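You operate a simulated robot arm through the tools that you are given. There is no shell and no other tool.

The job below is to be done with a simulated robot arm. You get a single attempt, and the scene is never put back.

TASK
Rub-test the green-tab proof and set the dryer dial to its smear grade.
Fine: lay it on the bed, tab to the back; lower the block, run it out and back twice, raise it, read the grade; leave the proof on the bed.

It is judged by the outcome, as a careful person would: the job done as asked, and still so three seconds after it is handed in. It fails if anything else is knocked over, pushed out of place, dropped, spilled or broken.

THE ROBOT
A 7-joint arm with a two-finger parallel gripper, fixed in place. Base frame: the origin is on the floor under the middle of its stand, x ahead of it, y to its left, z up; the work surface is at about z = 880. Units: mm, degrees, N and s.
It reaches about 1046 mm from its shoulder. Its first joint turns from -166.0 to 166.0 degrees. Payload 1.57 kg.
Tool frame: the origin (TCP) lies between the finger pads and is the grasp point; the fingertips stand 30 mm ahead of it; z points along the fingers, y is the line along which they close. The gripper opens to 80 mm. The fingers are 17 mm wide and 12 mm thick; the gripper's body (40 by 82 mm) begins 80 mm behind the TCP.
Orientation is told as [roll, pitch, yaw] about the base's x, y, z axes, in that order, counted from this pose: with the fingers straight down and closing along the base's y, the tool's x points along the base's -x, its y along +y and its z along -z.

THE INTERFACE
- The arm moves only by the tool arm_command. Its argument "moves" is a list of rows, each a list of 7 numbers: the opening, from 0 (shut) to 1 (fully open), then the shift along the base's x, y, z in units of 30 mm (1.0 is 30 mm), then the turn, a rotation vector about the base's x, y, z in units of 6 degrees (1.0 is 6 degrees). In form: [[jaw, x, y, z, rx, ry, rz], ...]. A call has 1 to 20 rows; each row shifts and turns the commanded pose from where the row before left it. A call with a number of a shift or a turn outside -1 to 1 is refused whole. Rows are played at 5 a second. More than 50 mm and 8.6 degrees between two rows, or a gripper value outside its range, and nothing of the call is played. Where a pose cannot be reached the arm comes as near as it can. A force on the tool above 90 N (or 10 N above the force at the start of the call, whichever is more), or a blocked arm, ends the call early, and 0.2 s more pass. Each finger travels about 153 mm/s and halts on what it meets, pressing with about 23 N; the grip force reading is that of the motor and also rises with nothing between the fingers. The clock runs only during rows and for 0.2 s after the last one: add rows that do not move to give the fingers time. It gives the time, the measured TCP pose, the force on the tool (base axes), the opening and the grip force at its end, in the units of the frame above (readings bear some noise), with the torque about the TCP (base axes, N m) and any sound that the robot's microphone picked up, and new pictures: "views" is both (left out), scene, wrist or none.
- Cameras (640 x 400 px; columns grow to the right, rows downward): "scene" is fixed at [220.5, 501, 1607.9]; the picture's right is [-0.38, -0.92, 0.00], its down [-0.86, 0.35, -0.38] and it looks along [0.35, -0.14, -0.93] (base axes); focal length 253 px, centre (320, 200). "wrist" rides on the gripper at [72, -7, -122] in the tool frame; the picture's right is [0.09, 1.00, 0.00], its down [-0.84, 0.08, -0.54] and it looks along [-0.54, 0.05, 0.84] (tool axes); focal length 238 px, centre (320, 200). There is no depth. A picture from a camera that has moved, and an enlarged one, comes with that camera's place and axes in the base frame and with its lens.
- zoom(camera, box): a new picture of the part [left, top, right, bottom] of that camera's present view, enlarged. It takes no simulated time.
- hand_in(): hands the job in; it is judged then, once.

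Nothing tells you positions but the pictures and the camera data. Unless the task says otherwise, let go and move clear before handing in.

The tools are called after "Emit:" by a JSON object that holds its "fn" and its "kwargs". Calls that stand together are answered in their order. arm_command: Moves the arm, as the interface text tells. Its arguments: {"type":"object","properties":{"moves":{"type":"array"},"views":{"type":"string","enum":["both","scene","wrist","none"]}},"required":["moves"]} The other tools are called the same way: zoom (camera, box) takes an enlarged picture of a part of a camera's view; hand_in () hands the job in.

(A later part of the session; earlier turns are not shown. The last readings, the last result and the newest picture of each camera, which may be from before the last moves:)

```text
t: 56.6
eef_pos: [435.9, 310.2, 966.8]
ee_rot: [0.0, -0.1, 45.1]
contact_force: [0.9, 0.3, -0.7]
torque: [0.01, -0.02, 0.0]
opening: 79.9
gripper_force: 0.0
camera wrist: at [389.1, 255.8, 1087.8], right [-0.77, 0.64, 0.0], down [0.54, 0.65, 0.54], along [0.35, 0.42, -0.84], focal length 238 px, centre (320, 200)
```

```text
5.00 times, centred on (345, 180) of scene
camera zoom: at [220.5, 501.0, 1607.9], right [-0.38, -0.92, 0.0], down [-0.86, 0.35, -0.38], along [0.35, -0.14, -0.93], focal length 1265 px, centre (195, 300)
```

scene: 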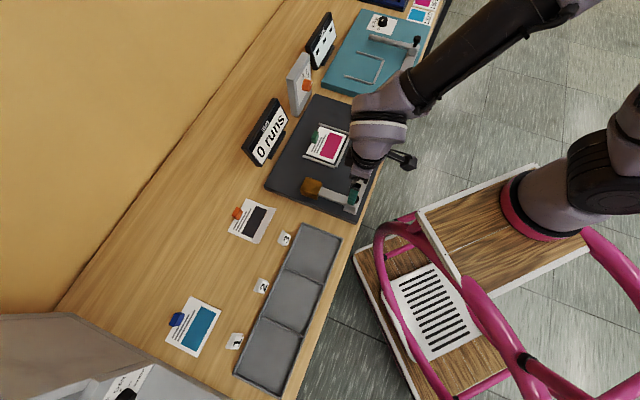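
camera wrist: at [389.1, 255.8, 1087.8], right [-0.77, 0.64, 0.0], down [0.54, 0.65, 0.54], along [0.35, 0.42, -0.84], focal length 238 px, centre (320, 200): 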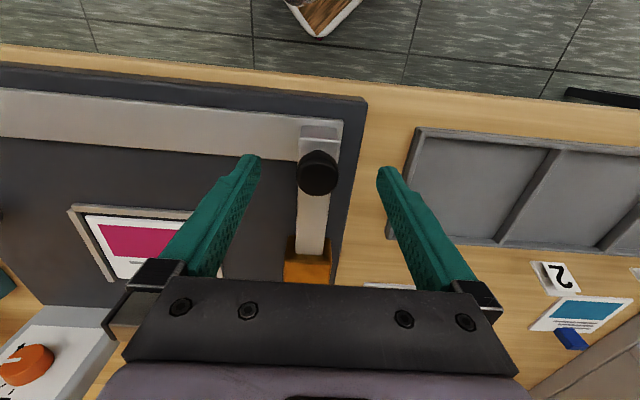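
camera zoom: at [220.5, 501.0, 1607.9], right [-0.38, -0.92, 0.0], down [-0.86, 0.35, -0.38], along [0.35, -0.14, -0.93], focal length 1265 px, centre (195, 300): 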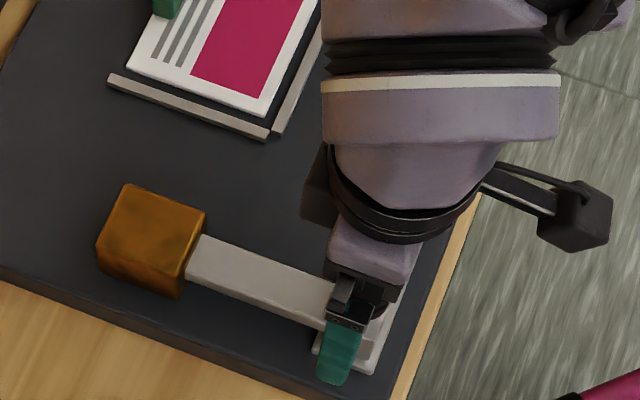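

Emit:
{"fn": "arm_command", "kwargs": {"moves": [[1, -0.05, -0.09, -0.2, 0, 0, 0], [0.7, 0, 0, 0, 0, 0, 0], [0.4, 0, 0, 0, 0, 0, 0], [0.2, 0, 0, 0, 0, 0, 0], [0.1, 0, 0, 0, 0, 0, 0], [0.1, 0, 0, 0, 0, 0, 0]], "views": "wrist"}}

Emit:
{"fn": "zoom", "kwargs": {"camera": "wrist", "box": [220, 60, 420, 220]}}

```text
t: 58.0
eef_pos: [434.9, 306.8, 959.5]
ee_rot: [-0.1, -0.1, 45.1]
contact_force: [1.5, -1.8, -3.0]
torque: [0.1, -0.12, -0.01]
opening: 27.9
gripper_force: 38.1
camera wrist: at [388.2, 252.4, 1081.9], right [-0.77, 0.64, 0.0], down [0.54, 0.65, 0.54], along [0.35, 0.42, -0.84], focal length 238 px, centre (320, 200)
```

wrist: 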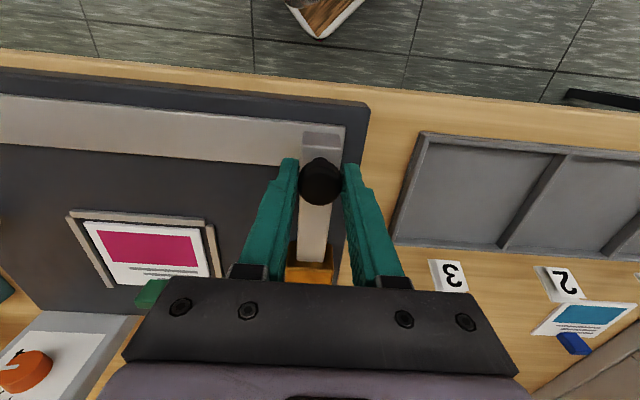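

```text
2.50 times, centred on (320, 140) of wrist
camera zoom: at [388.2, 252.4, 1081.9], right [-0.77, 0.64, 0.0], down [0.54, 0.65, 0.54], along [0.35, 0.42, -0.84], focal length 596 px, centre (320, 350)
```

zoom: 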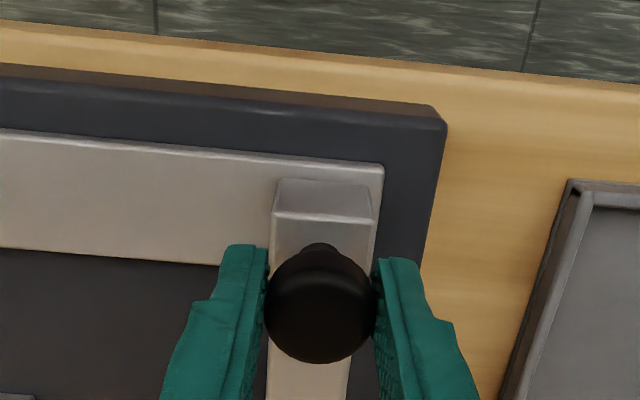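

The knob is gripped (28 mm). I'll run the carriage out along the rail, toward the right, and watch the force.

Emit:
{"fn": "arm_command", "kwargs": {"moves": [[0.1, 0.24, -0.24, 0, 0, 0, 0], [0.1, 0.47, -0.47, 0, 0, 0, 0], [0.1, 0.47, -0.47, 0, 0, 0, 0], [0.1, 0.47, -0.47, 0, 0, 0, 0], [0.1, 0, 0, 0, 0, 0, 0]], "views": "scene"}}

Emit:
{"fn": "zoom", "kwargs": {"camera": "scene", "box": [240, 70, 420, 220]}}

```text
t: 59.2
eef_pos: [485.4, 255.8, 959.4]
ee_rot: [-0.1, 0.0, 45.1]
contact_force: [-5.1, -5.5, 18.2]
torque: [-0.11, 0.1, -0.06]
opening: 27.3
gripper_force: 37.6
```

scene: 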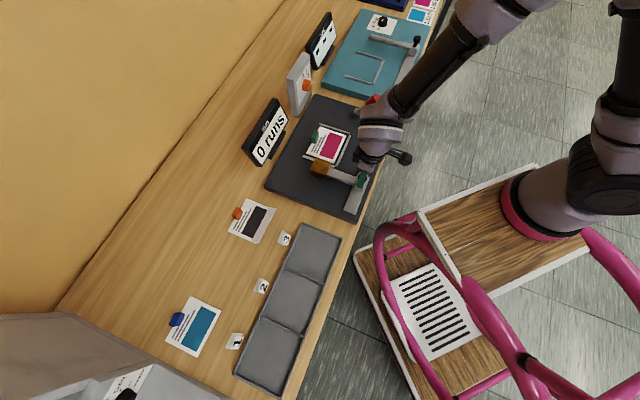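

```text
2.67 times, centred on (330, 145) of scene
camera zoom: at [220.5, 501.0, 1607.9], right [-0.38, -0.92, 0.0], down [-0.86, 0.35, -0.38], along [0.35, -0.14, -0.93], focal length 675 px, centre (293, 347)
```

zoom: 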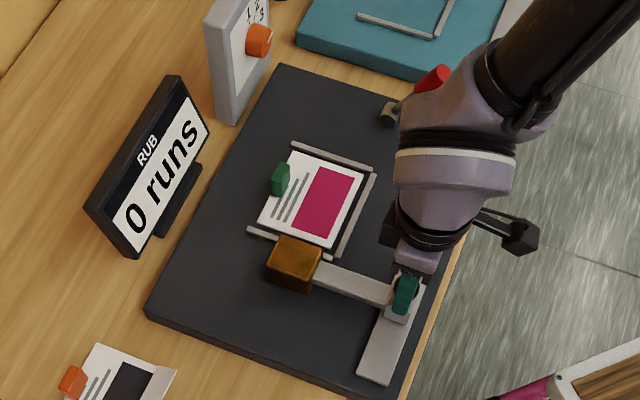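

Emit:
{"fn": "arm_command", "kwargs": {"moves": [[0.1, 0.35, -0.35, 0, 0, 0, 0], [0.1, 0.35, -0.35, 0, 0, 0, 0], [0.1, 0.35, -0.35, 0, 0, 0, 0], [0.1, 0, 0, 0, 0, 0, 0]], "views": "none"}}

Emit:
{"fn": "zoom", "kwargs": {"camera": "scene", "box": [240, 70, 420, 220]}}

```text
t: 60.2
eef_pos: [515.8, 224.5, 960.0]
ee_rot: [-0.1, -0.2, 45.0]
contact_force: [-6.4, -7.7, 22.7]
torque: [-0.29, 0.28, -0.04]
opening: 27.5
gripper_force: 38.2
```

```text
2.67 times, centred on (330, 145) of scene
camera zoom: at [220.5, 501.0, 1607.9], right [-0.38, -0.92, 0.0], down [-0.86, 0.35, -0.38], along [0.35, -0.14, -0.93], focal length 675 px, centre (293, 347)
```

zoom: 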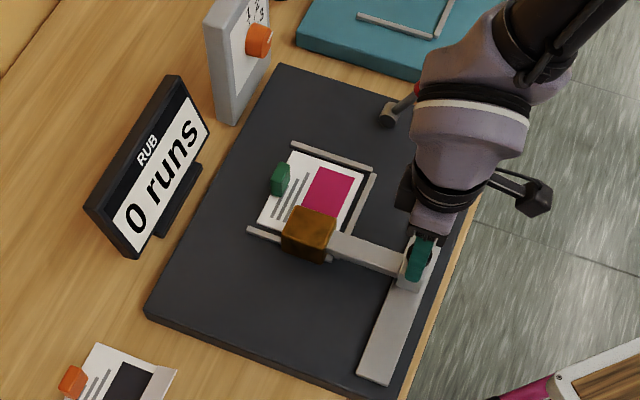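

Emit:
{"fn": "arm_command", "kwargs": {"moves": [[0.1, 0.4, -0.4, 0, 0, 0, 0], [0.1, 0.4, -0.4, 0, 0, 0, 0], [0.1, 0.4, -0.4, 0, 0, 0, 0], [0.1, 0.4, -0.4, 0, 0, 0, 0], [0.1, 0, 0, 0, 0, 0, 0]], "views": "scene"}}

Emit:
{"fn": "zoom", "kwargs": {"camera": "scene", "box": [240, 70, 420, 220]}}

```text
t: 61.4
eef_pos: [565.0, 176.4, 958.3]
ee_rot: [0.0, 0.0, 45.0]
contact_force: [-3.3, -3.4, -9.6]
torque: [0.53, -0.59, -0.01]
opening: 27.7
gripper_force: 38.1
```

scene: 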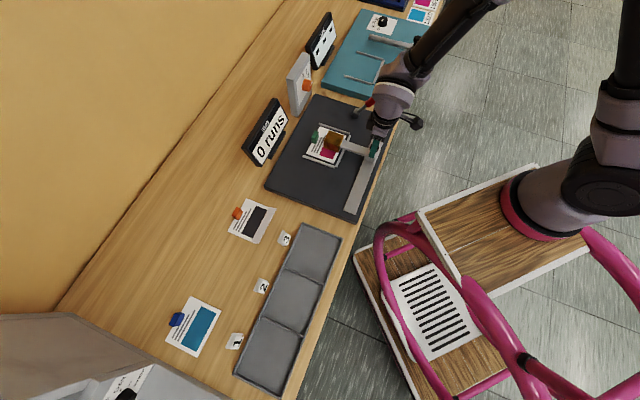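

```text
2.67 times, centred on (330, 145) of scene
camera zoom: at [220.5, 501.0, 1607.9], right [-0.38, -0.92, 0.0], down [-0.86, 0.35, -0.38], along [0.35, -0.14, -0.93], focal length 675 px, centre (293, 347)
```

zoom: 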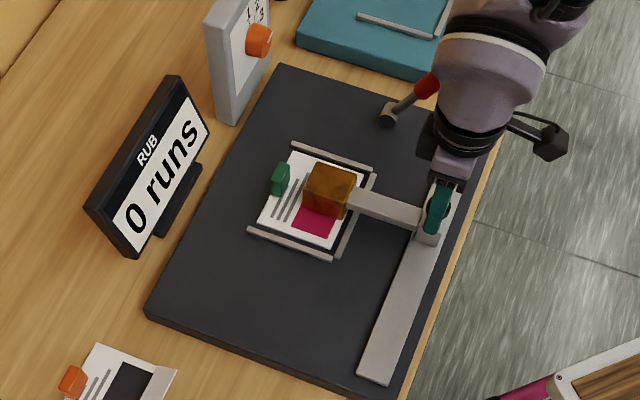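

Emit:
{"fn": "arm_command", "kwargs": {"moves": [[0.1, 0.35, -0.35, 0, 0, 0, 0], [0.1, 0.35, -0.35, 0, 0, 0, 0], [0.1, 0.3, -0.3, 0, 0, 0, 0], [0.1, 0, 0, 0, 0, 0, 0]], "views": "none"}}

Emit:
{"fn": "zoom", "kwargs": {"camera": "scene", "box": [240, 70, 420, 220]}}

```text
t: 62.4
eef_pos: [590.0, 152.4, 959.1]
ee_rot: [0.3, 0.0, 45.4]
contact_force: [-51.0, 44.1, -22.0]
torque: [-0.13, 0.06, 0.14]
opening: 67.4
gripper_force: 33.3
```

```text
2.67 times, centred on (330, 145) of scene
camera zoom: at [220.5, 501.0, 1607.9], right [-0.38, -0.92, 0.0], down [-0.86, 0.35, -0.38], along [0.35, -0.14, -0.93], focal length 675 px, centre (293, 347)
```

zoom: 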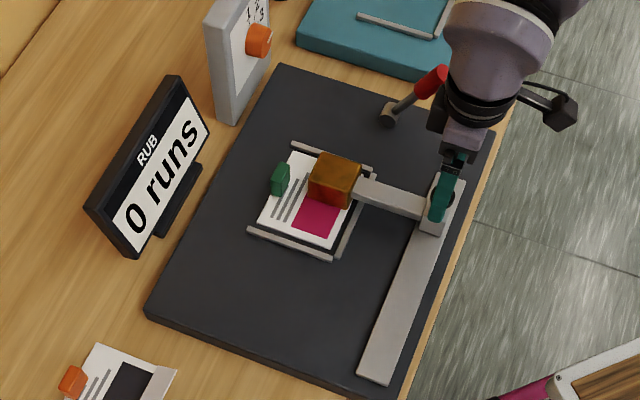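

The carriage stopped at about s≈-290 (200 mm of travel) with the force rising along the rail. I'll ease off and look closely to tell whether this is the end stop or a snag.

Emit:
{"fn": "arm_command", "kwargs": {"moves": [[0.35, -0.2, 0.2, 0, 0, 0, 0], [0.35, 0, 0, 0, 0, 0, 0]], "views": "wrist"}}

Emit:
{"fn": "zoom", "kwargs": {"camera": "scene", "box": [310, 110, 420, 200]}}

Emit:
{"fn": "zoom", "kwargs": {"camera": "wrist", "box": [180, 60, 480, 280]}}

```text
t: 63.0
eef_pos: [587.3, 155.9, 961.0]
ee_rot: [0.0, -0.2, 45.0]
contact_force: [-27.3, 23.1, 6.0]
torque: [0.23, 0.61, 0.02]
opening: 59.8
gripper_force: 17.7
camera wrist: at [542.5, 101.0, 1082.3], right [-0.77, 0.64, 0.0], down [0.53, 0.65, 0.55], along [0.35, 0.42, -0.84], focal length 238 px, centre (320, 200)
```

wrist: 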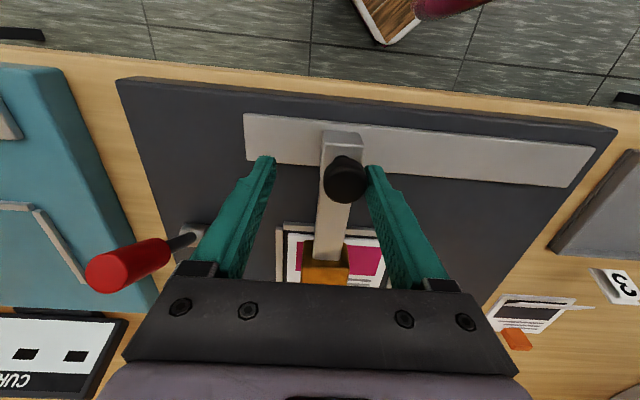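

```text
4.44 times, centred on (365, 155) of scene
camera zoom: at [220.5, 501.0, 1607.9], right [-0.38, -0.92, 0.0], down [-0.86, 0.35, -0.38], along [0.35, -0.14, -0.93], focal length 1124 px, centre (120, 400)
```

zoom: 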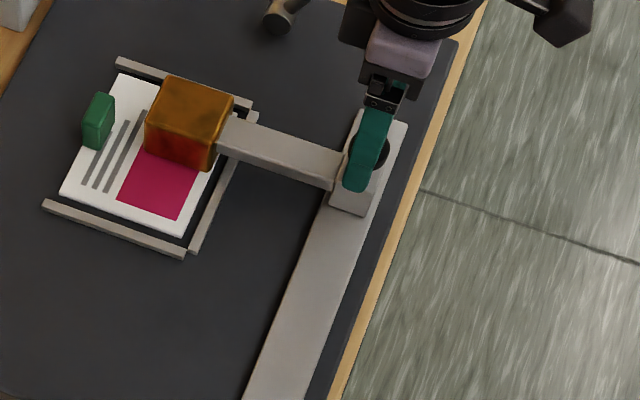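

```text
1.82 times, centred on (330, 170) of wrist
camera zoom: at [542.5, 101.0, 1082.3], right [-0.77, 0.64, 0.0], down [0.53, 0.65, 0.55], along [0.35, 0.42, -0.84], focal length 433 px, centre (302, 254)
```

zoom: 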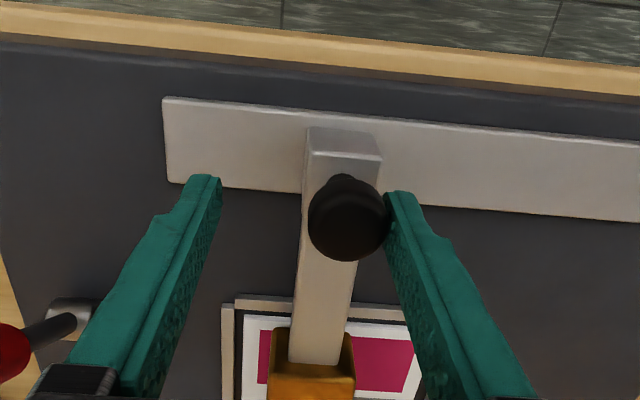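

The knob is exactly 200 mm from its start and nothing blocks the block, so this looks like the end stop. I'll re-centre on the knob and bring it back home, then check the counter.

Emit:
{"fn": "arm_command", "kwargs": {"moves": [[0.35, -0.35, 0.35, 0, 0, 0, 0], [0.1, 0, 0, 0, 0, 0, 0], [0.1, -0.3, 0.3, 0, 0, 0, 0], [0.1, -0.45, 0.45, 0, 0, 0, 0], [0.1, -0.45, 0.45, 0, 0, 0, 0], [0.1, -0.45, 0.45, 0, 0, 0, 0], [0.1, -0.45, 0.45, 0, 0, 0, 0], [0.1, 0, 0, 0, 0, 0, 0]], "views": "scene"}}

Emit:
{"fn": "zoom", "kwargs": {"camera": "scene", "box": [240, 70, 420, 220]}}

```text
t: 64.8
eef_pos: [514.7, 227.7, 959.3]
ee_rot: [0.1, 0.0, 45.0]
contact_force: [17.2, 18.3, -1.9]
torque: [0.47, -0.46, -0.03]
opening: 28.0
gripper_force: 38.0
```

scene: 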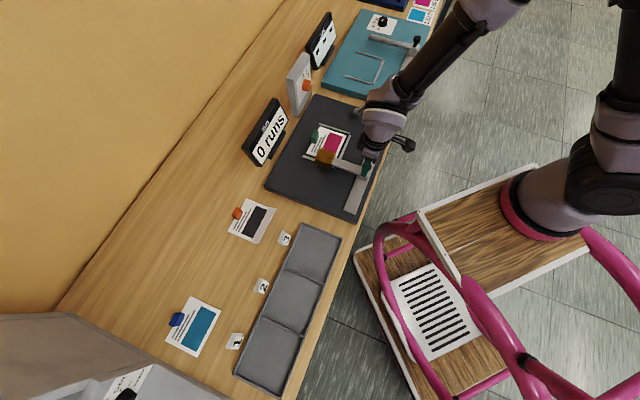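

```text
2.67 times, centred on (330, 145) of scene
camera zoom: at [220.5, 501.0, 1607.9], right [-0.38, -0.92, 0.0], down [-0.86, 0.35, -0.38], along [0.35, -0.14, -0.93], focal length 675 px, centre (293, 347)
```

zoom: 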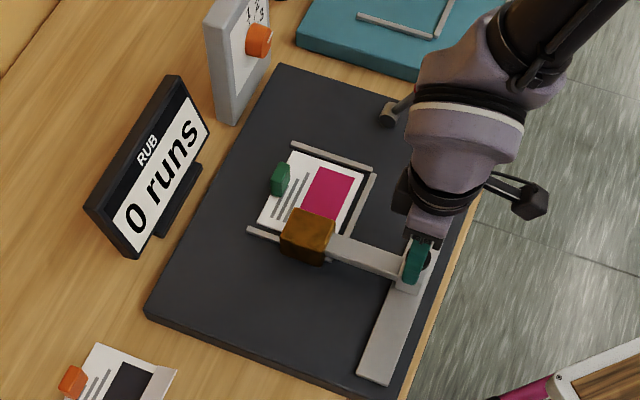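

Emit:
{"fn": "arm_command", "kwargs": {"moves": [[0.1, -0.42, 0.48, 0, 0, 0, 0], [0.1, -0.45, 0.45, 0, 0, 0, 0], [0.1, -0.45, 0.45, 0, 0, 0, 0], [0.1, -0.45, 0.45, 0, 0, 0, 0], [0.1, -0.45, 0.45, 0, 0, 0, 0], [0.1, -0.3, 0.3, 0, 0, 0, 0], [0.1, 0, 0, 0, 0, 0, 0]], "views": "none"}}

Emit:
{"fn": "zoom", "kwargs": {"camera": "scene", "box": [240, 70, 420, 220]}}

```text
t: 66.4
eef_pos: [437.0, 305.7, 957.5]
ee_rot: [0.0, 0.1, 45.0]
contact_force: [0.6, 3.2, 0.9]
torque: [0.61, -0.6, -0.03]
opening: 27.8
gripper_force: 37.9
```

```text
2.67 times, centred on (330, 145) of scene
camera zoom: at [220.5, 501.0, 1607.9], right [-0.38, -0.92, 0.0], down [-0.86, 0.35, -0.38], along [0.35, -0.14, -0.93], focal length 675 px, centre (293, 347)
```

zoom: 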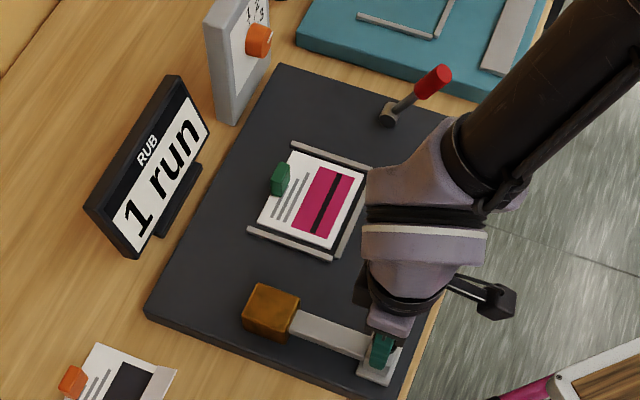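

The counter reads "1 run" and a smear streak shows on the card. I'll nudge it to the home stop and do the second run out to the same end point.

Emit:
{"fn": "arm_command", "kwargs": {"moves": [[0.1, -0.08, 0.08, 0, 0, 0, 0], [0.1, 0, 0, 0, 0, 0, 0], [0.1, 0.3, -0.3, 0, 0, 0, 0], [0.1, 0.45, -0.45, 0, 0, 0, 0], [0.1, 0.45, -0.45, 0, 0, 0, 0], [0.1, 0.45, -0.45, 0, 0, 0, 0], [0.1, 0.45, -0.45, 0, 0, 0, 0], [0.1, 0.45, -0.45, 0, 0, 0, 0], [0.1, 0.45, -0.45, 0, 0, 0, 0], [0.1, 0.45, -0.45, 0, 0, 0, 0], [0.1, 0.45, -0.45, 0, 0, 0, 0], [0.1, 0.45, -0.45, 0, 0, 0, 0], [0.1, 0, 0, 0, 0, 0, 0]], "views": "none"}}

Emit:
{"fn": "zoom", "kwargs": {"camera": "scene", "box": [240, 70, 420, 220]}}

```text
t: 69.2
eef_pos: [568.4, 175.5, 960.1]
ee_rot: [0.0, 0.0, 44.9]
contact_force: [-12.7, -15.8, -2.1]
torque: [-0.73, 0.66, -0.04]
opening: 27.5
gripper_force: 37.9
```

```text
2.67 times, centred on (330, 145) of scene
camera zoom: at [220.5, 501.0, 1607.9], right [-0.38, -0.92, 0.0], down [-0.86, 0.35, -0.38], along [0.35, -0.14, -0.93], focal length 675 px, centre (293, 347)
```

zoom: 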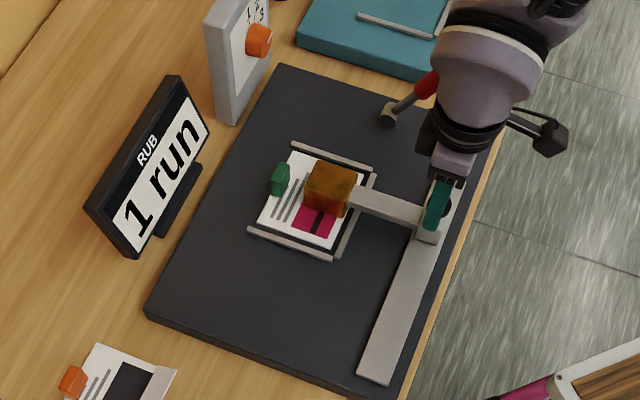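

Emit:
{"fn": "arm_command", "kwargs": {"moves": [[0.1, 0.2, -0.2, 0, 0, 0, 0], [0.1, 0.15, -0.15, 0, 0, 0, 0], [0.1, 0.04, -0.04, 0, 0, 0, 0], [0.1, 0, 0, 0, 0, 0, 0]], "views": "none"}}

```text
t: 70.2
eef_pos: [578.2, 167.1, 959.2]
ee_rot: [-0.1, -0.1, 45.1]
contact_force: [-25.2, 2.4, 9.0]
torque: [0.21, 0.31, 0.1]
opening: 27.7
gripper_force: 38.2
```

It is at the outer stop again. I'll bring the carriage home for the second run.

Emit:
{"fn": "arm_command", "kwargs": {"moves": [[0.1, -0.3, 0.3, 0, 0, 0, 0], [0.1, -0.45, 0.45, 0, 0, 0, 0], [0.1, -0.45, 0.45, 0, 0, 0, 0], [0.1, -0.45, 0.45, 0, 0, 0, 0], [0.1, -0.45, 0.45, 0, 0, 0, 0], [0.1, -0.45, 0.45, 0, 0, 0, 0], [0.1, -0.45, 0.45, 0, 0, 0, 0], [0.1, -0.45, 0.45, 0, 0, 0, 0], [0.1, -0.45, 0.45, 0, 0, 0, 0], [0.1, -0.45, 0.45, 0, 0, 0, 0], [0.1, -0.3, 0.3, 0, 0, 0, 0], [0.1, -0.06, 0.06, 0, 0, 0, 0], [0.1, 0, 0, 0, 0, 0, 0]], "views": "none"}}

Emit:
{"fn": "zoom", "kwargs": {"camera": "scene", "box": [240, 70, 420, 220]}}

```text
t: 73.0
eef_pos: [437.4, 305.3, 958.4]
ee_rot: [0.0, 0.1, 44.9]
contact_force: [3.4, 2.2, -5.5]
torque: [0.8, -0.83, -0.02]
opening: 27.3
gripper_force: 38.1
```

```text
2.67 times, centred on (330, 145) of scene
camera zoom: at [220.5, 501.0, 1607.9], right [-0.38, -0.92, 0.0], down [-0.86, 0.35, -0.38], along [0.35, -0.14, -0.93], focal length 675 px, centre (293, 347)
```

zoom: 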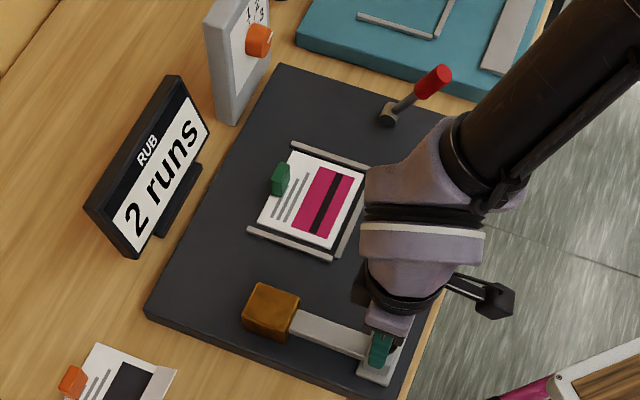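

The counter reads "2 runs". I'll nudge the carriage fully home, let go and rise straight up.

Emit:
{"fn": "arm_command", "kwargs": {"moves": [[0.1, -0.08, 0.08, 0, 0, 0, 0], [0.1, 0, 0, 0, 0, 0, 0], [0.6, 0, 0, 0, 0, 0, 0], [1, 0, 0, 0, 0, 0, 0], [1, 0, 0, 0.6, 0, 0, 0], [1, 0, 0, 1, 0, 0, 0], [1, 0, 0, 1, 0, 0, 0], [1, 0, 0, 1, 0, 0, 0]], "views": "both"}}

Emit:
{"fn": "zoom", "kwargs": {"camera": "scene", "box": [240, 70, 420, 220]}}

```text
t: 74.8
eef_pos: [436.2, 308.4, 1065.5]
ee_rot: [0.0, 0.0, 45.1]
contact_force: [-0.4, 0.9, -0.3]
torque: [-0.02, 0.03, 0.01]
opening: 80.2
gripper_force: 0.1
camera wrist: at [390.5, 253.4, 1187.5], right [-0.77, 0.64, 0.0], down [0.54, 0.65, 0.54], along [0.35, 0.42, -0.84], focal length 238 px, centre (320, 200)
```

scene: 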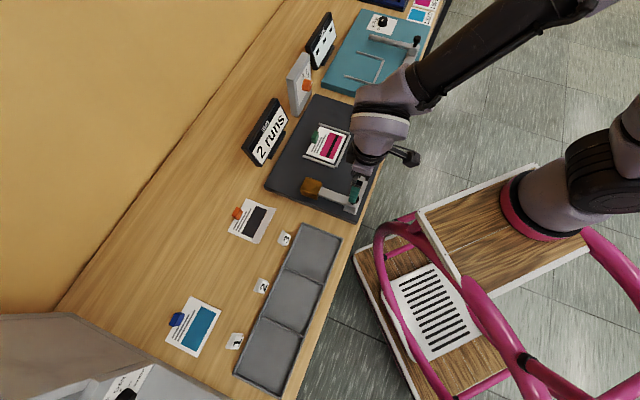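
wrist: 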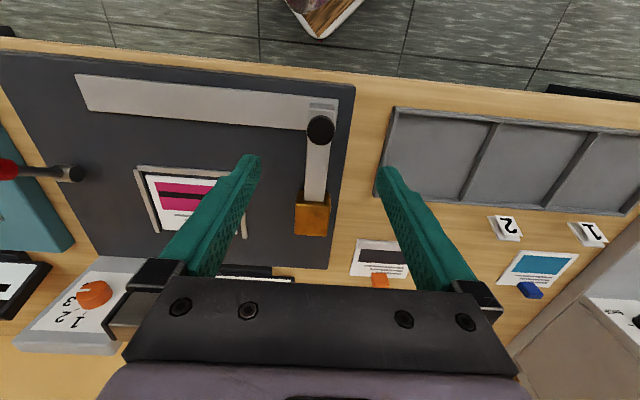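

```text
2.67 times, centred on (330, 145) of scene
camera zoom: at [220.5, 501.0, 1607.9], right [-0.38, -0.92, 0.0], down [-0.86, 0.35, -0.38], along [0.35, -0.14, -0.93], focal length 675 px, centre (293, 347)
```

zoom: 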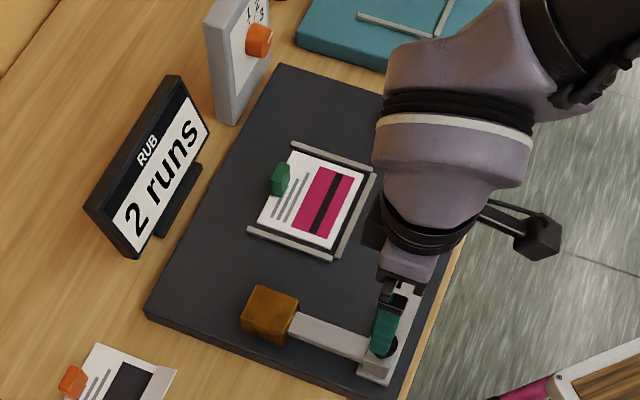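

Two runs are done and the carriage is home. Now I'll go in front of the lever with closed fingers to push it back up.

Emit:
{"fn": "arm_command", "kwargs": {"moves": [[0.6, 0.672, -0.64, 0, 0, 0, 0], [0.2, 0.672, -0.64, 0, 0, 0, 0], [0, 0.672, -0.64, 0, 0, 0, 0], [0, 0.672, -0.64, 0, 0, 0, 0], [0, 0.672, -0.64, 0, 0, 0, 0], [0, 0.672, -0.64, 0, 0, 0, 0], [0, 0.672, -0.64, 0, 0, 0, 0], [0, 0.672, -0.64, 0, 0, 0, 0], [0, 0.672, -0.64, 0, 0, 0, 0], [0, 0.672, -0.64, 0, 0, 0, 0], [0, 0.672, -0.64, 0, 0, 0, 0], [0, 0.672, -0.64, 0, 0, 0, 0], [0, 0, 0, 0, 0, 0, 0]], "views": "both"}}

Emit:
{"fn": "zoom", "kwargs": {"camera": "scene", "box": [310, 50, 420, 140]}}

```text
t: 77.6
eef_pos: [677.3, 79.8, 1066.3]
ee_rot: [-0.1, -0.1, 45.0]
contact_force: [0.1, -0.7, -0.6]
torque: [0.02, -0.01, -0.01]
opening: 0.0
gripper_force: 21.5
camera wrist: at [631.6, 24.4, 1187.2], right [-0.77, 0.64, 0.0], down [0.54, 0.65, 0.54], along [0.35, 0.42, -0.84], focal length 238 px, centre (320, 200)
```

scene: 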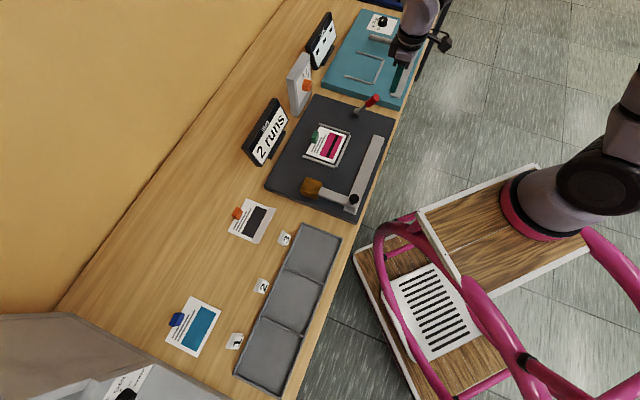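
wrist: 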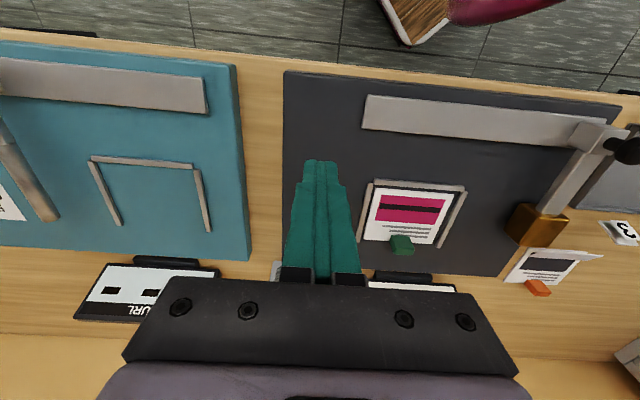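

```text
4.44 times, centred on (365, 95) of scene
camera zoom: at [220.5, 501.0, 1607.9], right [-0.38, -0.92, 0.0], down [-0.86, 0.35, -0.38], along [0.35, -0.14, -0.93], focal length 1124 px, centre (120, 667)
```

zoom: 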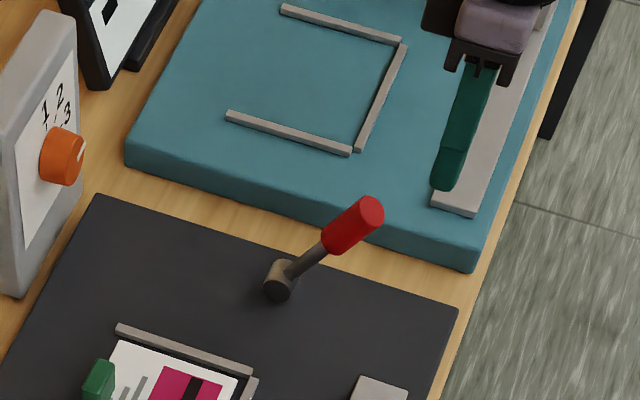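

Emit:
{"fn": "arm_command", "kwargs": {"moves": [[0, 0.03, -0.03, -0.9, 0, 0, 0], [0, 0, 0, -0.9, 0, 0, 0], [0, 0, 0, -0.85, 0, 0, 0], [0, 0.236, 0.236, 0, 0, 0, 0], [0, 0.236, 0.236, 0, 0, 0, 0], [0, 0.236, 0.236, 0, 0, 0, 0], [0, 0.236, 0.236, 0, 0, 0, 0], [0, 0, 0, 0, 0, 0, 0]], "views": "both"}}

Emit:
{"fn": "zoom", "kwargs": {"camera": "scene", "box": [240, 70, 420, 220]}}

```text
t: 79.4
eef_pos: [707.3, 106.0, 987.3]
ee_rot: [-0.1, -0.2, 45.0]
contact_force: [-11.6, -9.3, 31.1]
torque: [0.23, -0.35, -0.01]
opening: 0.0
gripper_force: 21.1
camera wrist: at [659.1, 50.7, 1109.7], right [-0.77, 0.64, 0.0], down [0.54, 0.65, 0.54], along [0.35, 0.42, -0.84], focal length 238 px, centre (320, 200)
```

scene: 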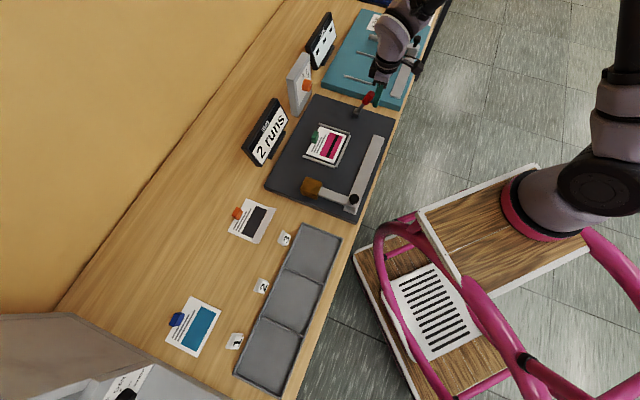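
wrist: 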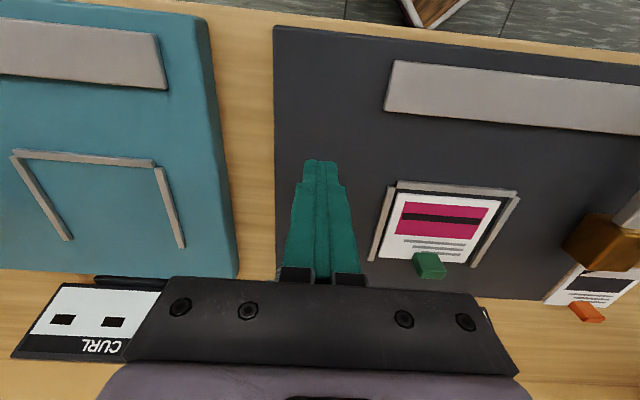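

```text
2.67 times, centred on (330, 145) of scene
camera zoom: at [220.5, 501.0, 1607.9], right [-0.38, -0.92, 0.0], down [-0.86, 0.35, -0.38], along [0.35, -0.14, -0.93], focal length 675 px, centre (293, 347)
```

zoom: 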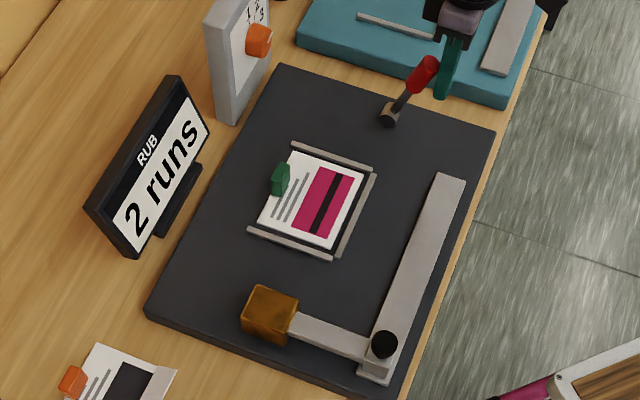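

The lever is moving back. I'll keep pushing.

Emit:
{"fn": "arm_command", "kwargs": {"moves": [[0, 0.236, 0.236, 0, 0, 0, 0], [0, 0.236, 0.236, 0, 0, 0, 0], [0, 0.236, 0.236, 0, 0, 0, 0], [0, 0.236, 0.236, 0, 0, 0, 0], [0, 0.236, 0.236, 0, 0, 0, 0], [0, 0.236, 0.236, 0, 0, 0, 0], [0, 0, 0, 0, 0, 0, 0]], "views": "none"}}

Emit:
{"fn": "zoom", "kwargs": {"camera": "scene", "box": [240, 70, 420, 220]}}

```text
t: 81.0
eef_pos: [748.2, 150.0, 987.7]
ee_rot: [0.1, -0.1, 45.0]
contact_force: [-2.4, -2.8, -1.5]
torque: [-0.12, 0.07, 0.0]
opening: 0.0
gripper_force: 21.1
```

```text
2.67 times, centred on (330, 145) of scene
camera zoom: at [220.5, 501.0, 1607.9], right [-0.38, -0.92, 0.0], down [-0.86, 0.35, -0.38], along [0.35, -0.14, -0.93], focal length 675 px, centre (293, 347)
```

zoom: 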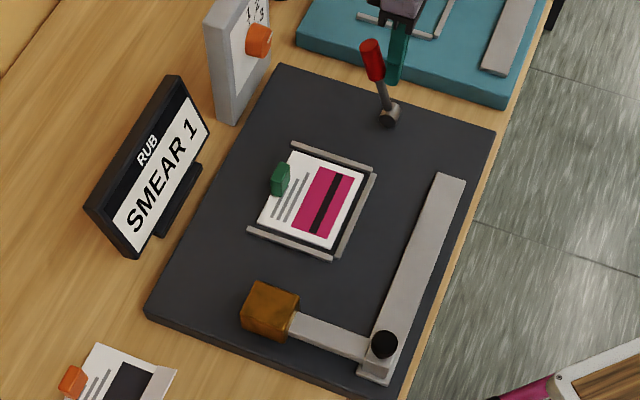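

The display now reads "SMEAR 1". I'll push the lever on to its back stop and zoom in on the reading to be sure.

Emit:
{"fn": "arm_command", "kwargs": {"moves": [[0, 0.236, 0.236, 0, 0, 0, 0], [0, 0.15, 0.15, 0, 0, 0, 0], [0, 0, 0, 0, 0, 0, 0]], "views": "none"}}

Emit:
{"fn": "zoom", "kwargs": {"camera": "scene", "box": [235, 90, 295, 175]}}

Emit:
{"fn": "zoom", "kwargs": {"camera": "scene", "box": [310, 50, 420, 140]}}

```text
t: 81.8
eef_pos: [755.9, 157.0, 986.5]
ee_rot: [0.2, 0.6, 44.7]
contact_force: [-47.3, -44.9, 13.0]
torque: [-1.41, 1.08, -0.03]
opening: 0.2
gripper_force: 21.0
```

```text
4.71 times, centred on (265, 132) of scene
camera zoom: at [220.5, 501.0, 1607.9], right [-0.38, -0.92, 0.0], down [-0.86, 0.35, -0.38], along [0.35, -0.14, -0.93], focal length 1191 px, centre (579, 518)
```

zoom: 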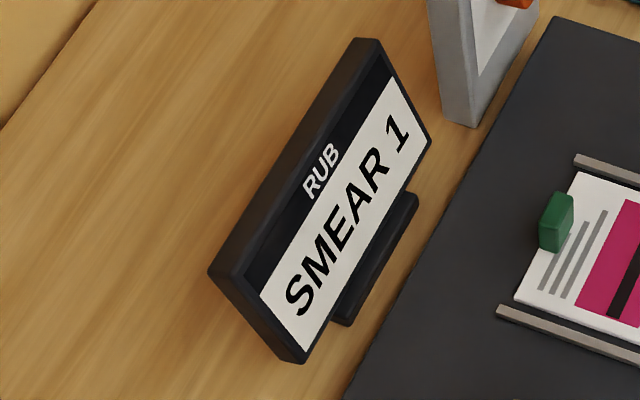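

```text
4.44 times, centred on (365, 95) of scene
camera zoom: at [220.5, 501.0, 1607.9], right [-0.38, -0.92, 0.0], down [-0.86, 0.35, -0.38], along [0.35, -0.14, -0.93], focal length 1124 px, centre (120, 667)
```

zoom: 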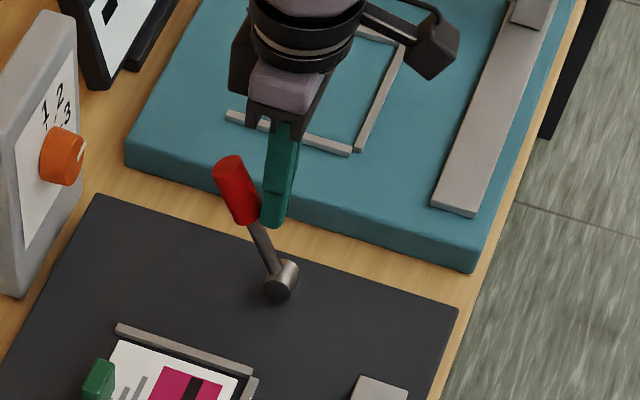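

The grade is clear: SMEAR 1, and the lever is back on its raised stop. The orange dial now points at 4 and must go to 1. I'll back away from the lever, rise, and get a good look at the dial.

Emit:
{"fn": "arm_command", "kwargs": {"moves": [[0, -0.3, -0.3, 0, 0, 0, 0], [0, -0.3, -0.3, 0.3, 0, 0, 0], [0, 0, 0, 1, 0, 0, 0], [0, 0, 0, 1, 0, 0, 0], [0, 0, 0, 1, 0, 0, 0], [0, 0, 0, 0.6, 0, 0, 0], [0, 0, 0, 0, 0.707, -0.707, 0], [0, 0, 0, 0, 0.707, -0.707, 0], [0, 0, 0, 0, 0.707, -0.707, 0], [0, 0, 0, 0, 0.707, -0.707, 0], [0, 0, 0, 0, 0.707, -0.707, 0], [0, 0, 0, 0, 0, 0, 0]], "views": "both"}}

Emit:
{"fn": "zoom", "kwargs": {"camera": "scene", "box": [240, 70, 420, 220]}}

```text
t: 84.4
eef_pos: [743.6, 143.3, 1104.2]
ee_rot: [0.0, -30.1, 45.1]
contact_force: [0.1, -0.4, -0.3]
torque: [0.03, 0.0, 0.02]
opening: 0.2
gripper_force: 21.1
camera wrist: at [660.9, 51.8, 1174.0], right [-0.76, 0.65, -0.05], down [0.26, 0.37, 0.89], along [0.59, 0.66, -0.46], focal length 238 px, centre (320, 200)
```

scene: 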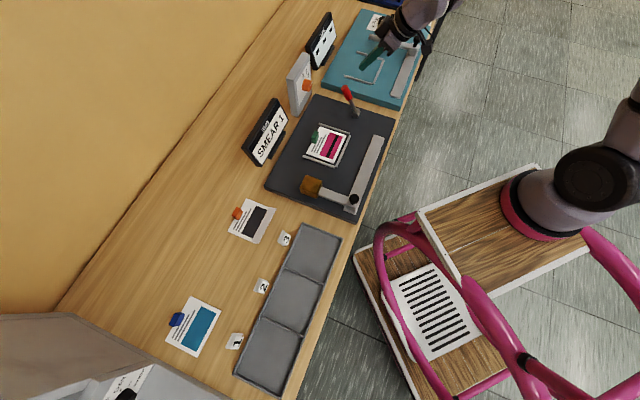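
wrist: 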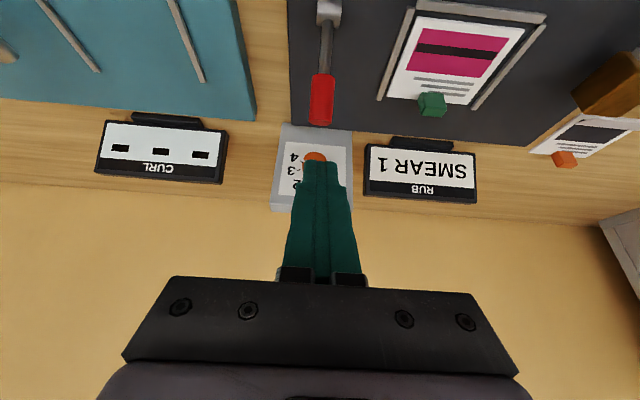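

```text
2.67 times, centred on (330, 145) of scene
camera zoom: at [220.5, 501.0, 1607.9], right [-0.38, -0.92, 0.0], down [-0.86, 0.35, -0.38], along [0.35, -0.14, -0.93], focal length 675 px, centre (293, 347)
```

zoom: 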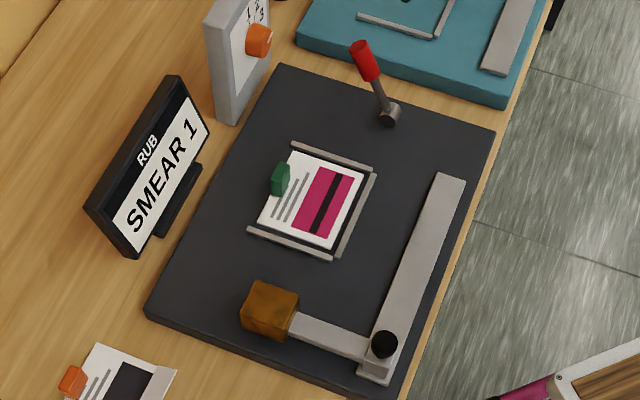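

Emit:
{"fn": "arm_command", "kwargs": {"moves": [[0.5, 0.3, 0.3, -0.4, 0, 0, 0], [1, 0.3, 0.3, -0.4, 0, 0, 0], [1, 0, 0, 0, 0, 0, 0]], "views": "wrist"}}

Emit:
{"fn": "zoom", "kwargs": {"camera": "wrist", "box": [255, 110, 375, 210]}}

```text
t: 85.2
eef_pos: [758.7, 160.4, 1081.7]
ee_rot: [-0.1, -30.0, 45.0]
contact_force: [0.5, 0.0, 0.8]
torque: [0.02, -0.01, -0.07]
opening: 79.9
gripper_force: 0.1
camera wrist: at [677.4, 69.8, 1150.4], right [-0.76, 0.65, -0.05], down [0.27, 0.38, 0.89], along [0.59, 0.66, -0.46], focal length 238 px, centre (320, 200)
```

wrist: 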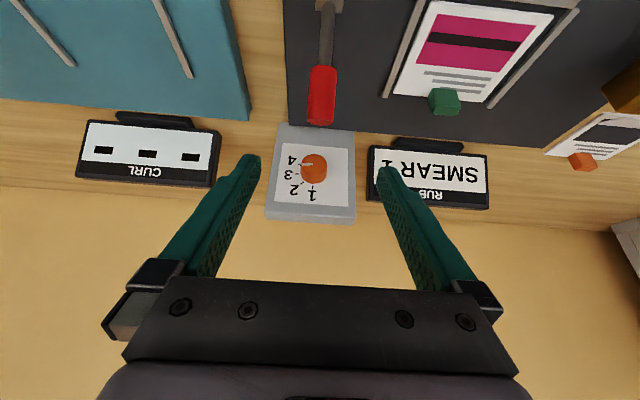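

```text
4.00 times, centred on (315, 160) of wrist
camera zoom: at [677.4, 69.8, 1150.4], right [-0.76, 0.65, -0.05], down [0.27, 0.38, 0.89], along [0.59, 0.66, -0.46], focal length 953 px, centre (340, 360)
```

zoom: 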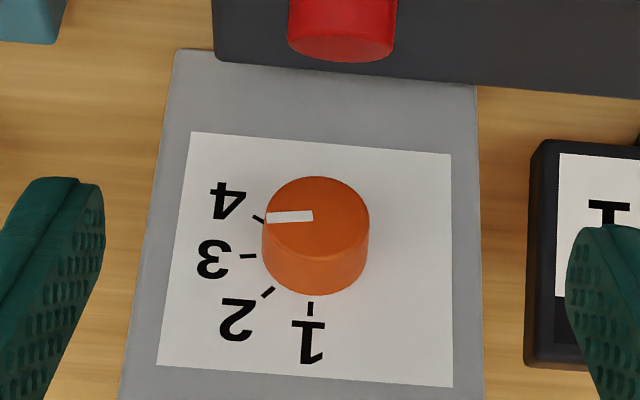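

The view is clear: ticks for 1 (straight up), 2, 3 and 4 are spaced roughly 40° apart clockwise, and the pointer is near 3. The knob axis is at about s≈-425, z≈952, front face n≈808, diameter about 38 mm. I'll reduce the tilt to 15° and move above the knob.

Emit:
{"fn": "arm_command", "kwargs": {"moves": [[1, 0, 0, 0, -0.707, 0.707, 0], [1, 0, 0, 0, -0.707, 0.707, 0], [1, 0, 0, 0, -0.354, 0.354, 0], [1, 0.7, 0.68, 0, 0, 0, 0], [1, 0.75, 0.73, 0, 0, 0, 0], [1, 0.75, 0.73, 0, 0, 0, 0], [1, 0.75, 0.73, 0, 0, 0, 0], [1, 0.7, 0.68, 0, 0, 0, 0], [1, 0, 0, 0, 0, 0, 0]], "views": "both"}}

Emit:
{"fn": "zoom", "kwargs": {"camera": "wrist", "box": [240, 60, 400, 180]}}

Emit:
{"fn": "zoom", "kwargs": {"camera": "scene", "box": [270, 40, 370, 120]}}

```text
t: 87.2
eef_pos: [869.6, 265.6, 1082.1]
ee_rot: [0.1, -15.0, 45.0]
contact_force: [-0.3, 0.4, -0.2]
torque: [0.02, 0.0, 0.02]
opening: 79.9
gripper_force: 0.0
camera wrist: at [803.9, 191.0, 1180.0], right [-0.77, 0.64, -0.02], down [0.42, 0.53, 0.74], along [0.49, 0.56, -0.67], focal length 238 px, centre (320, 200)
```

scene: 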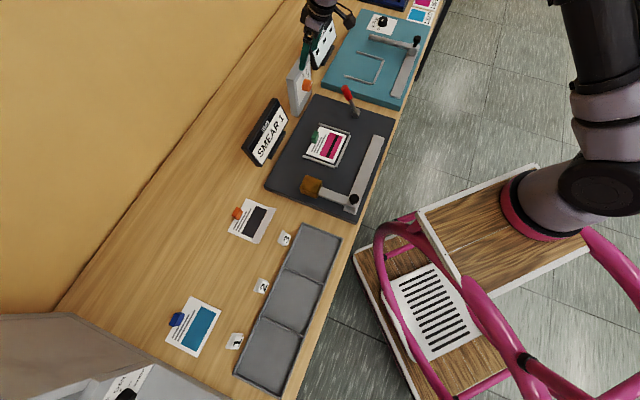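
wrist: 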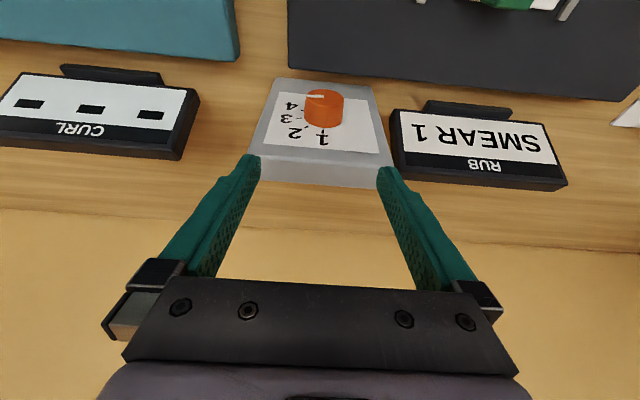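

```text
3.33 times, centred on (320, 120) of wrist
camera zoom: at [803.9, 191.0, 1180.0], right [-0.77, 0.64, -0.02], down [0.42, 0.53, 0.74], along [0.49, 0.56, -0.67], focal length 794 px, centre (320, 467)
```

zoom: 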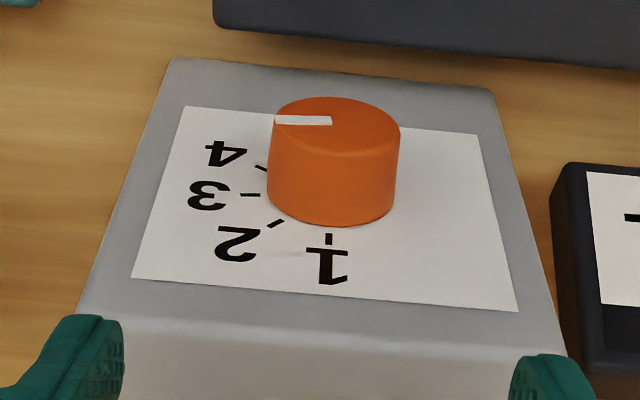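

```text
5.00 times, centred on (320, 80) of scene
camera zoom: at [220.5, 501.0, 1607.9], right [-0.38, -0.92, 0.0], down [-0.86, 0.35, -0.38], along [0.35, -0.14, -0.93], focal length 1265 px, centre (320, 800)
```

zoom: 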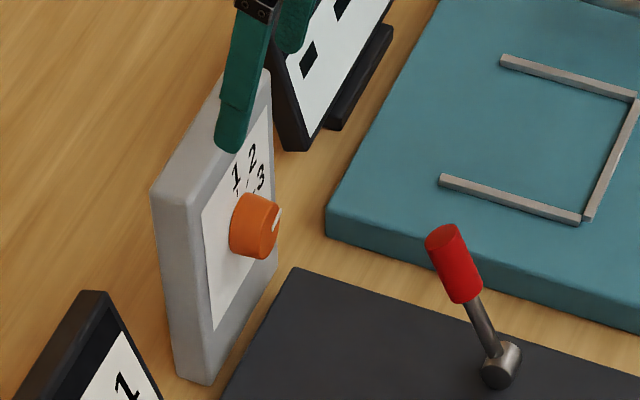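

Triangulating from two views, the dial's face is vertical at n≈829 and the knob is centred at s≈-425, z≈952, front at n≈807, 37 mm across. I'll come down straddling the knob, keeping clear of the face, then advance.

Emit:
{"fn": "arm_command", "kwargs": {"moves": [[1, -0.05, 0.05, -0.8, 0, 0, 0], [1, 0, 0, -0.9, 0, 0, 0], [1, 0, 0, -0.9, 0, 0, 0], [1, 0, 0, -0.7, 0, 0, 0], [1, 0, 0, -0.35, 0, 0, 0], [1, 0, 0, 0, 0, 0, 0]], "views": "both"}}

Emit:
{"fn": "zoom", "kwargs": {"camera": "wrist", "box": [220, 90, 420, 220]}}

Emit:
{"fn": "zoom", "kwargs": {"camera": "scene", "box": [270, 40, 370, 120]}}

```text
t: 88.6
eef_pos: [868.2, 265.9, 969.7]
ee_rot: [0.0, -15.0, 45.0]
contact_force: [0.1, 0.2, -0.2]
torque: [0.01, 0.0, 0.03]
opening: 80.0
gripper_force: 0.1
camera wrist: at [801.9, 191.4, 1069.5], right [-0.77, 0.64, -0.02], down [0.42, 0.53, 0.74], along [0.49, 0.56, -0.67], focal length 238 px, centre (320, 200)
```

scene: 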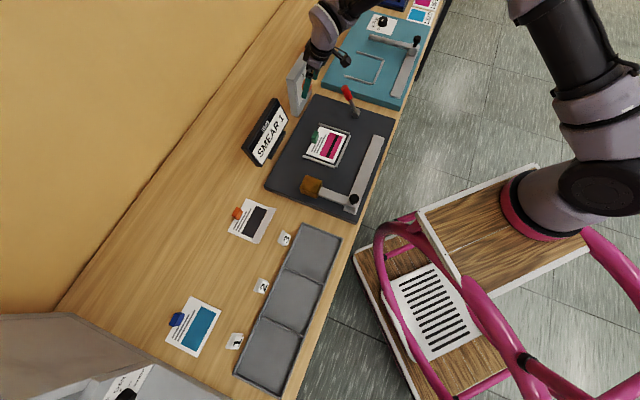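
wrist: 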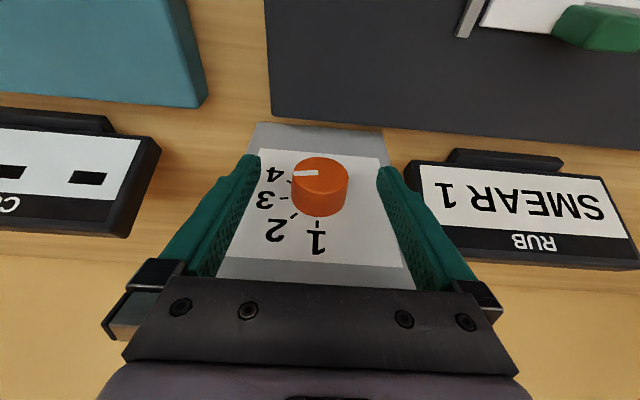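

```text
3.08 times, centred on (320, 155) of wrist
camera zoom: at [801.9, 191.4, 1069.5], right [-0.77, 0.64, -0.02], down [0.42, 0.53, 0.74], along [0.49, 0.56, -0.67], focal length 733 px, centre (320, 338)
```

zoom: 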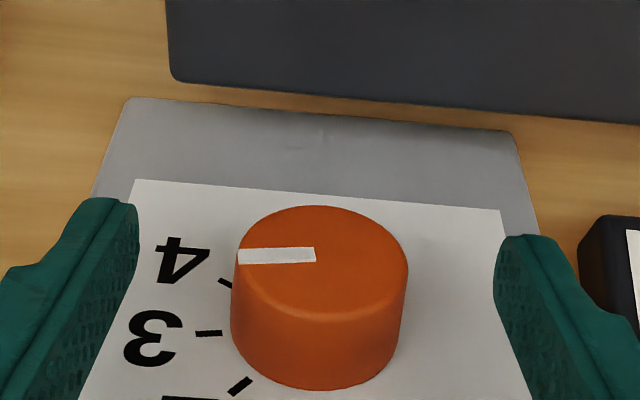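

```text
5.00 times, centred on (320, 80) of scene
camera zoom: at [220.5, 501.0, 1607.9], right [-0.38, -0.92, 0.0], down [-0.86, 0.35, -0.38], along [0.35, -0.14, -0.93], focal length 1265 px, centre (320, 800)
```

zoom: 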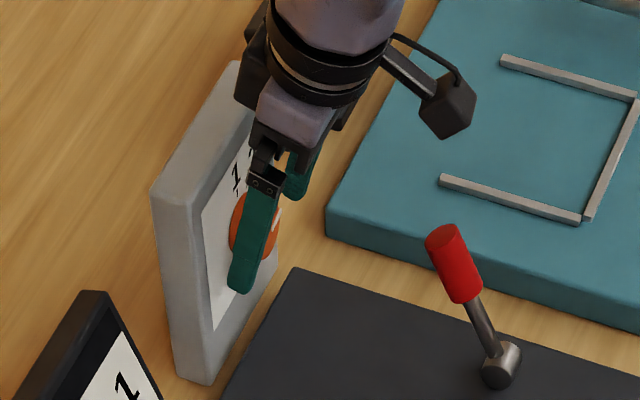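

The knob sits centred between the fingers. I'll put the grasp point on the knob's axis, close gently, and start turning counter-clockwise (as seen from the front).

Emit:
{"fn": "arm_command", "kwargs": {"moves": [[1, 0, 0, -0.58, 0, 0, 0], [1, 0.17, 0.2, 0, 0, 0, 0], [1, 0, 0, 0, 0, 0, 0], [0.6, 0, 0, 0, 0, 0, 0], [0.4, 0, 0, 0, 0, 0, 0], [0.3, 0, 0, 0, 0, 0, 0], [0.2, 0, 0, 0, 0, 0, 0]], "views": "both"}}

Emit:
{"fn": "zoom", "kwargs": {"camera": "wrist", "box": [220, 90, 420, 220]}}

Emit:
{"fn": "zoom", "kwargs": {"camera": "scene", "box": [270, 40, 370, 120]}}

```text
t: 90.2
eef_pos: [873.1, 272.8, 953.1]
ee_rot: [0.0, -14.9, 45.0]
contact_force: [2.6, -1.2, -0.7]
torque: [0.0, -0.03, -0.03]
opening: 38.0
gripper_force: 44.0
camera wrist: at [807.2, 197.6, 1052.4], right [-0.77, 0.64, -0.02], down [0.42, 0.53, 0.74], along [0.49, 0.56, -0.67], focal length 238 px, centre (320, 200)
```

scene: 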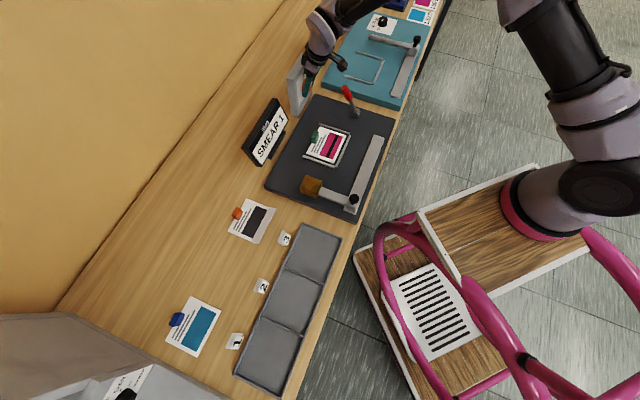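
wrist: 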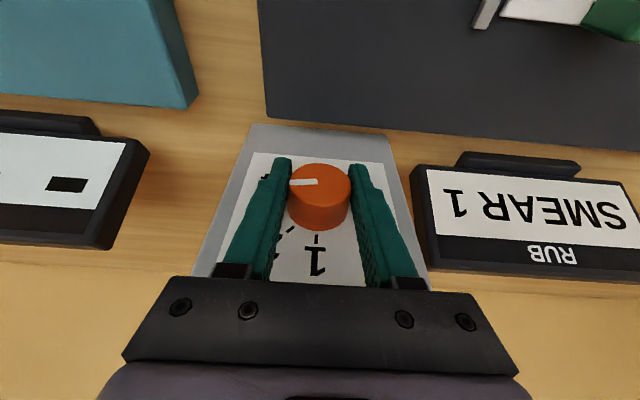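

```text
3.08 times, centred on (320, 155) of wrist
camera zoom: at [807.2, 197.6, 1052.4], right [-0.77, 0.64, -0.02], down [0.42, 0.53, 0.74], along [0.49, 0.56, -0.67], focal length 733 px, centre (320, 338)
```

zoom: 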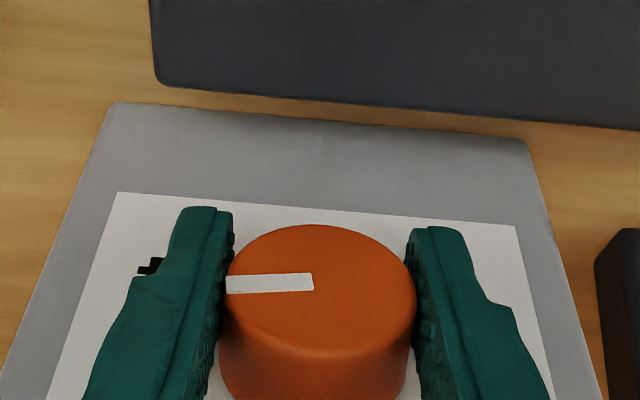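

```text
5.00 times, centred on (320, 80) of scene
camera zoom: at [220.5, 501.0, 1607.9], right [-0.38, -0.92, 0.0], down [-0.86, 0.35, -0.38], along [0.35, -0.14, -0.93], focal length 1265 px, centre (320, 800)
```

zoom: 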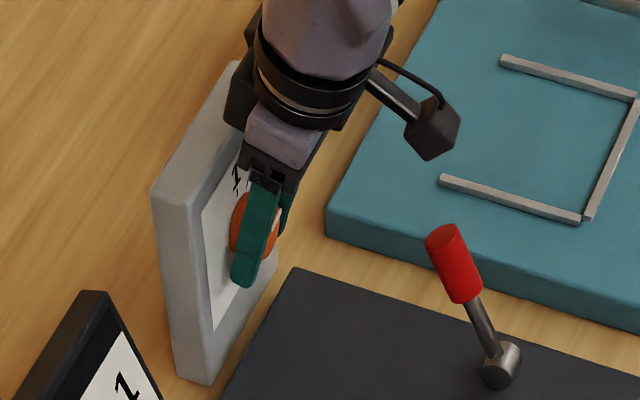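

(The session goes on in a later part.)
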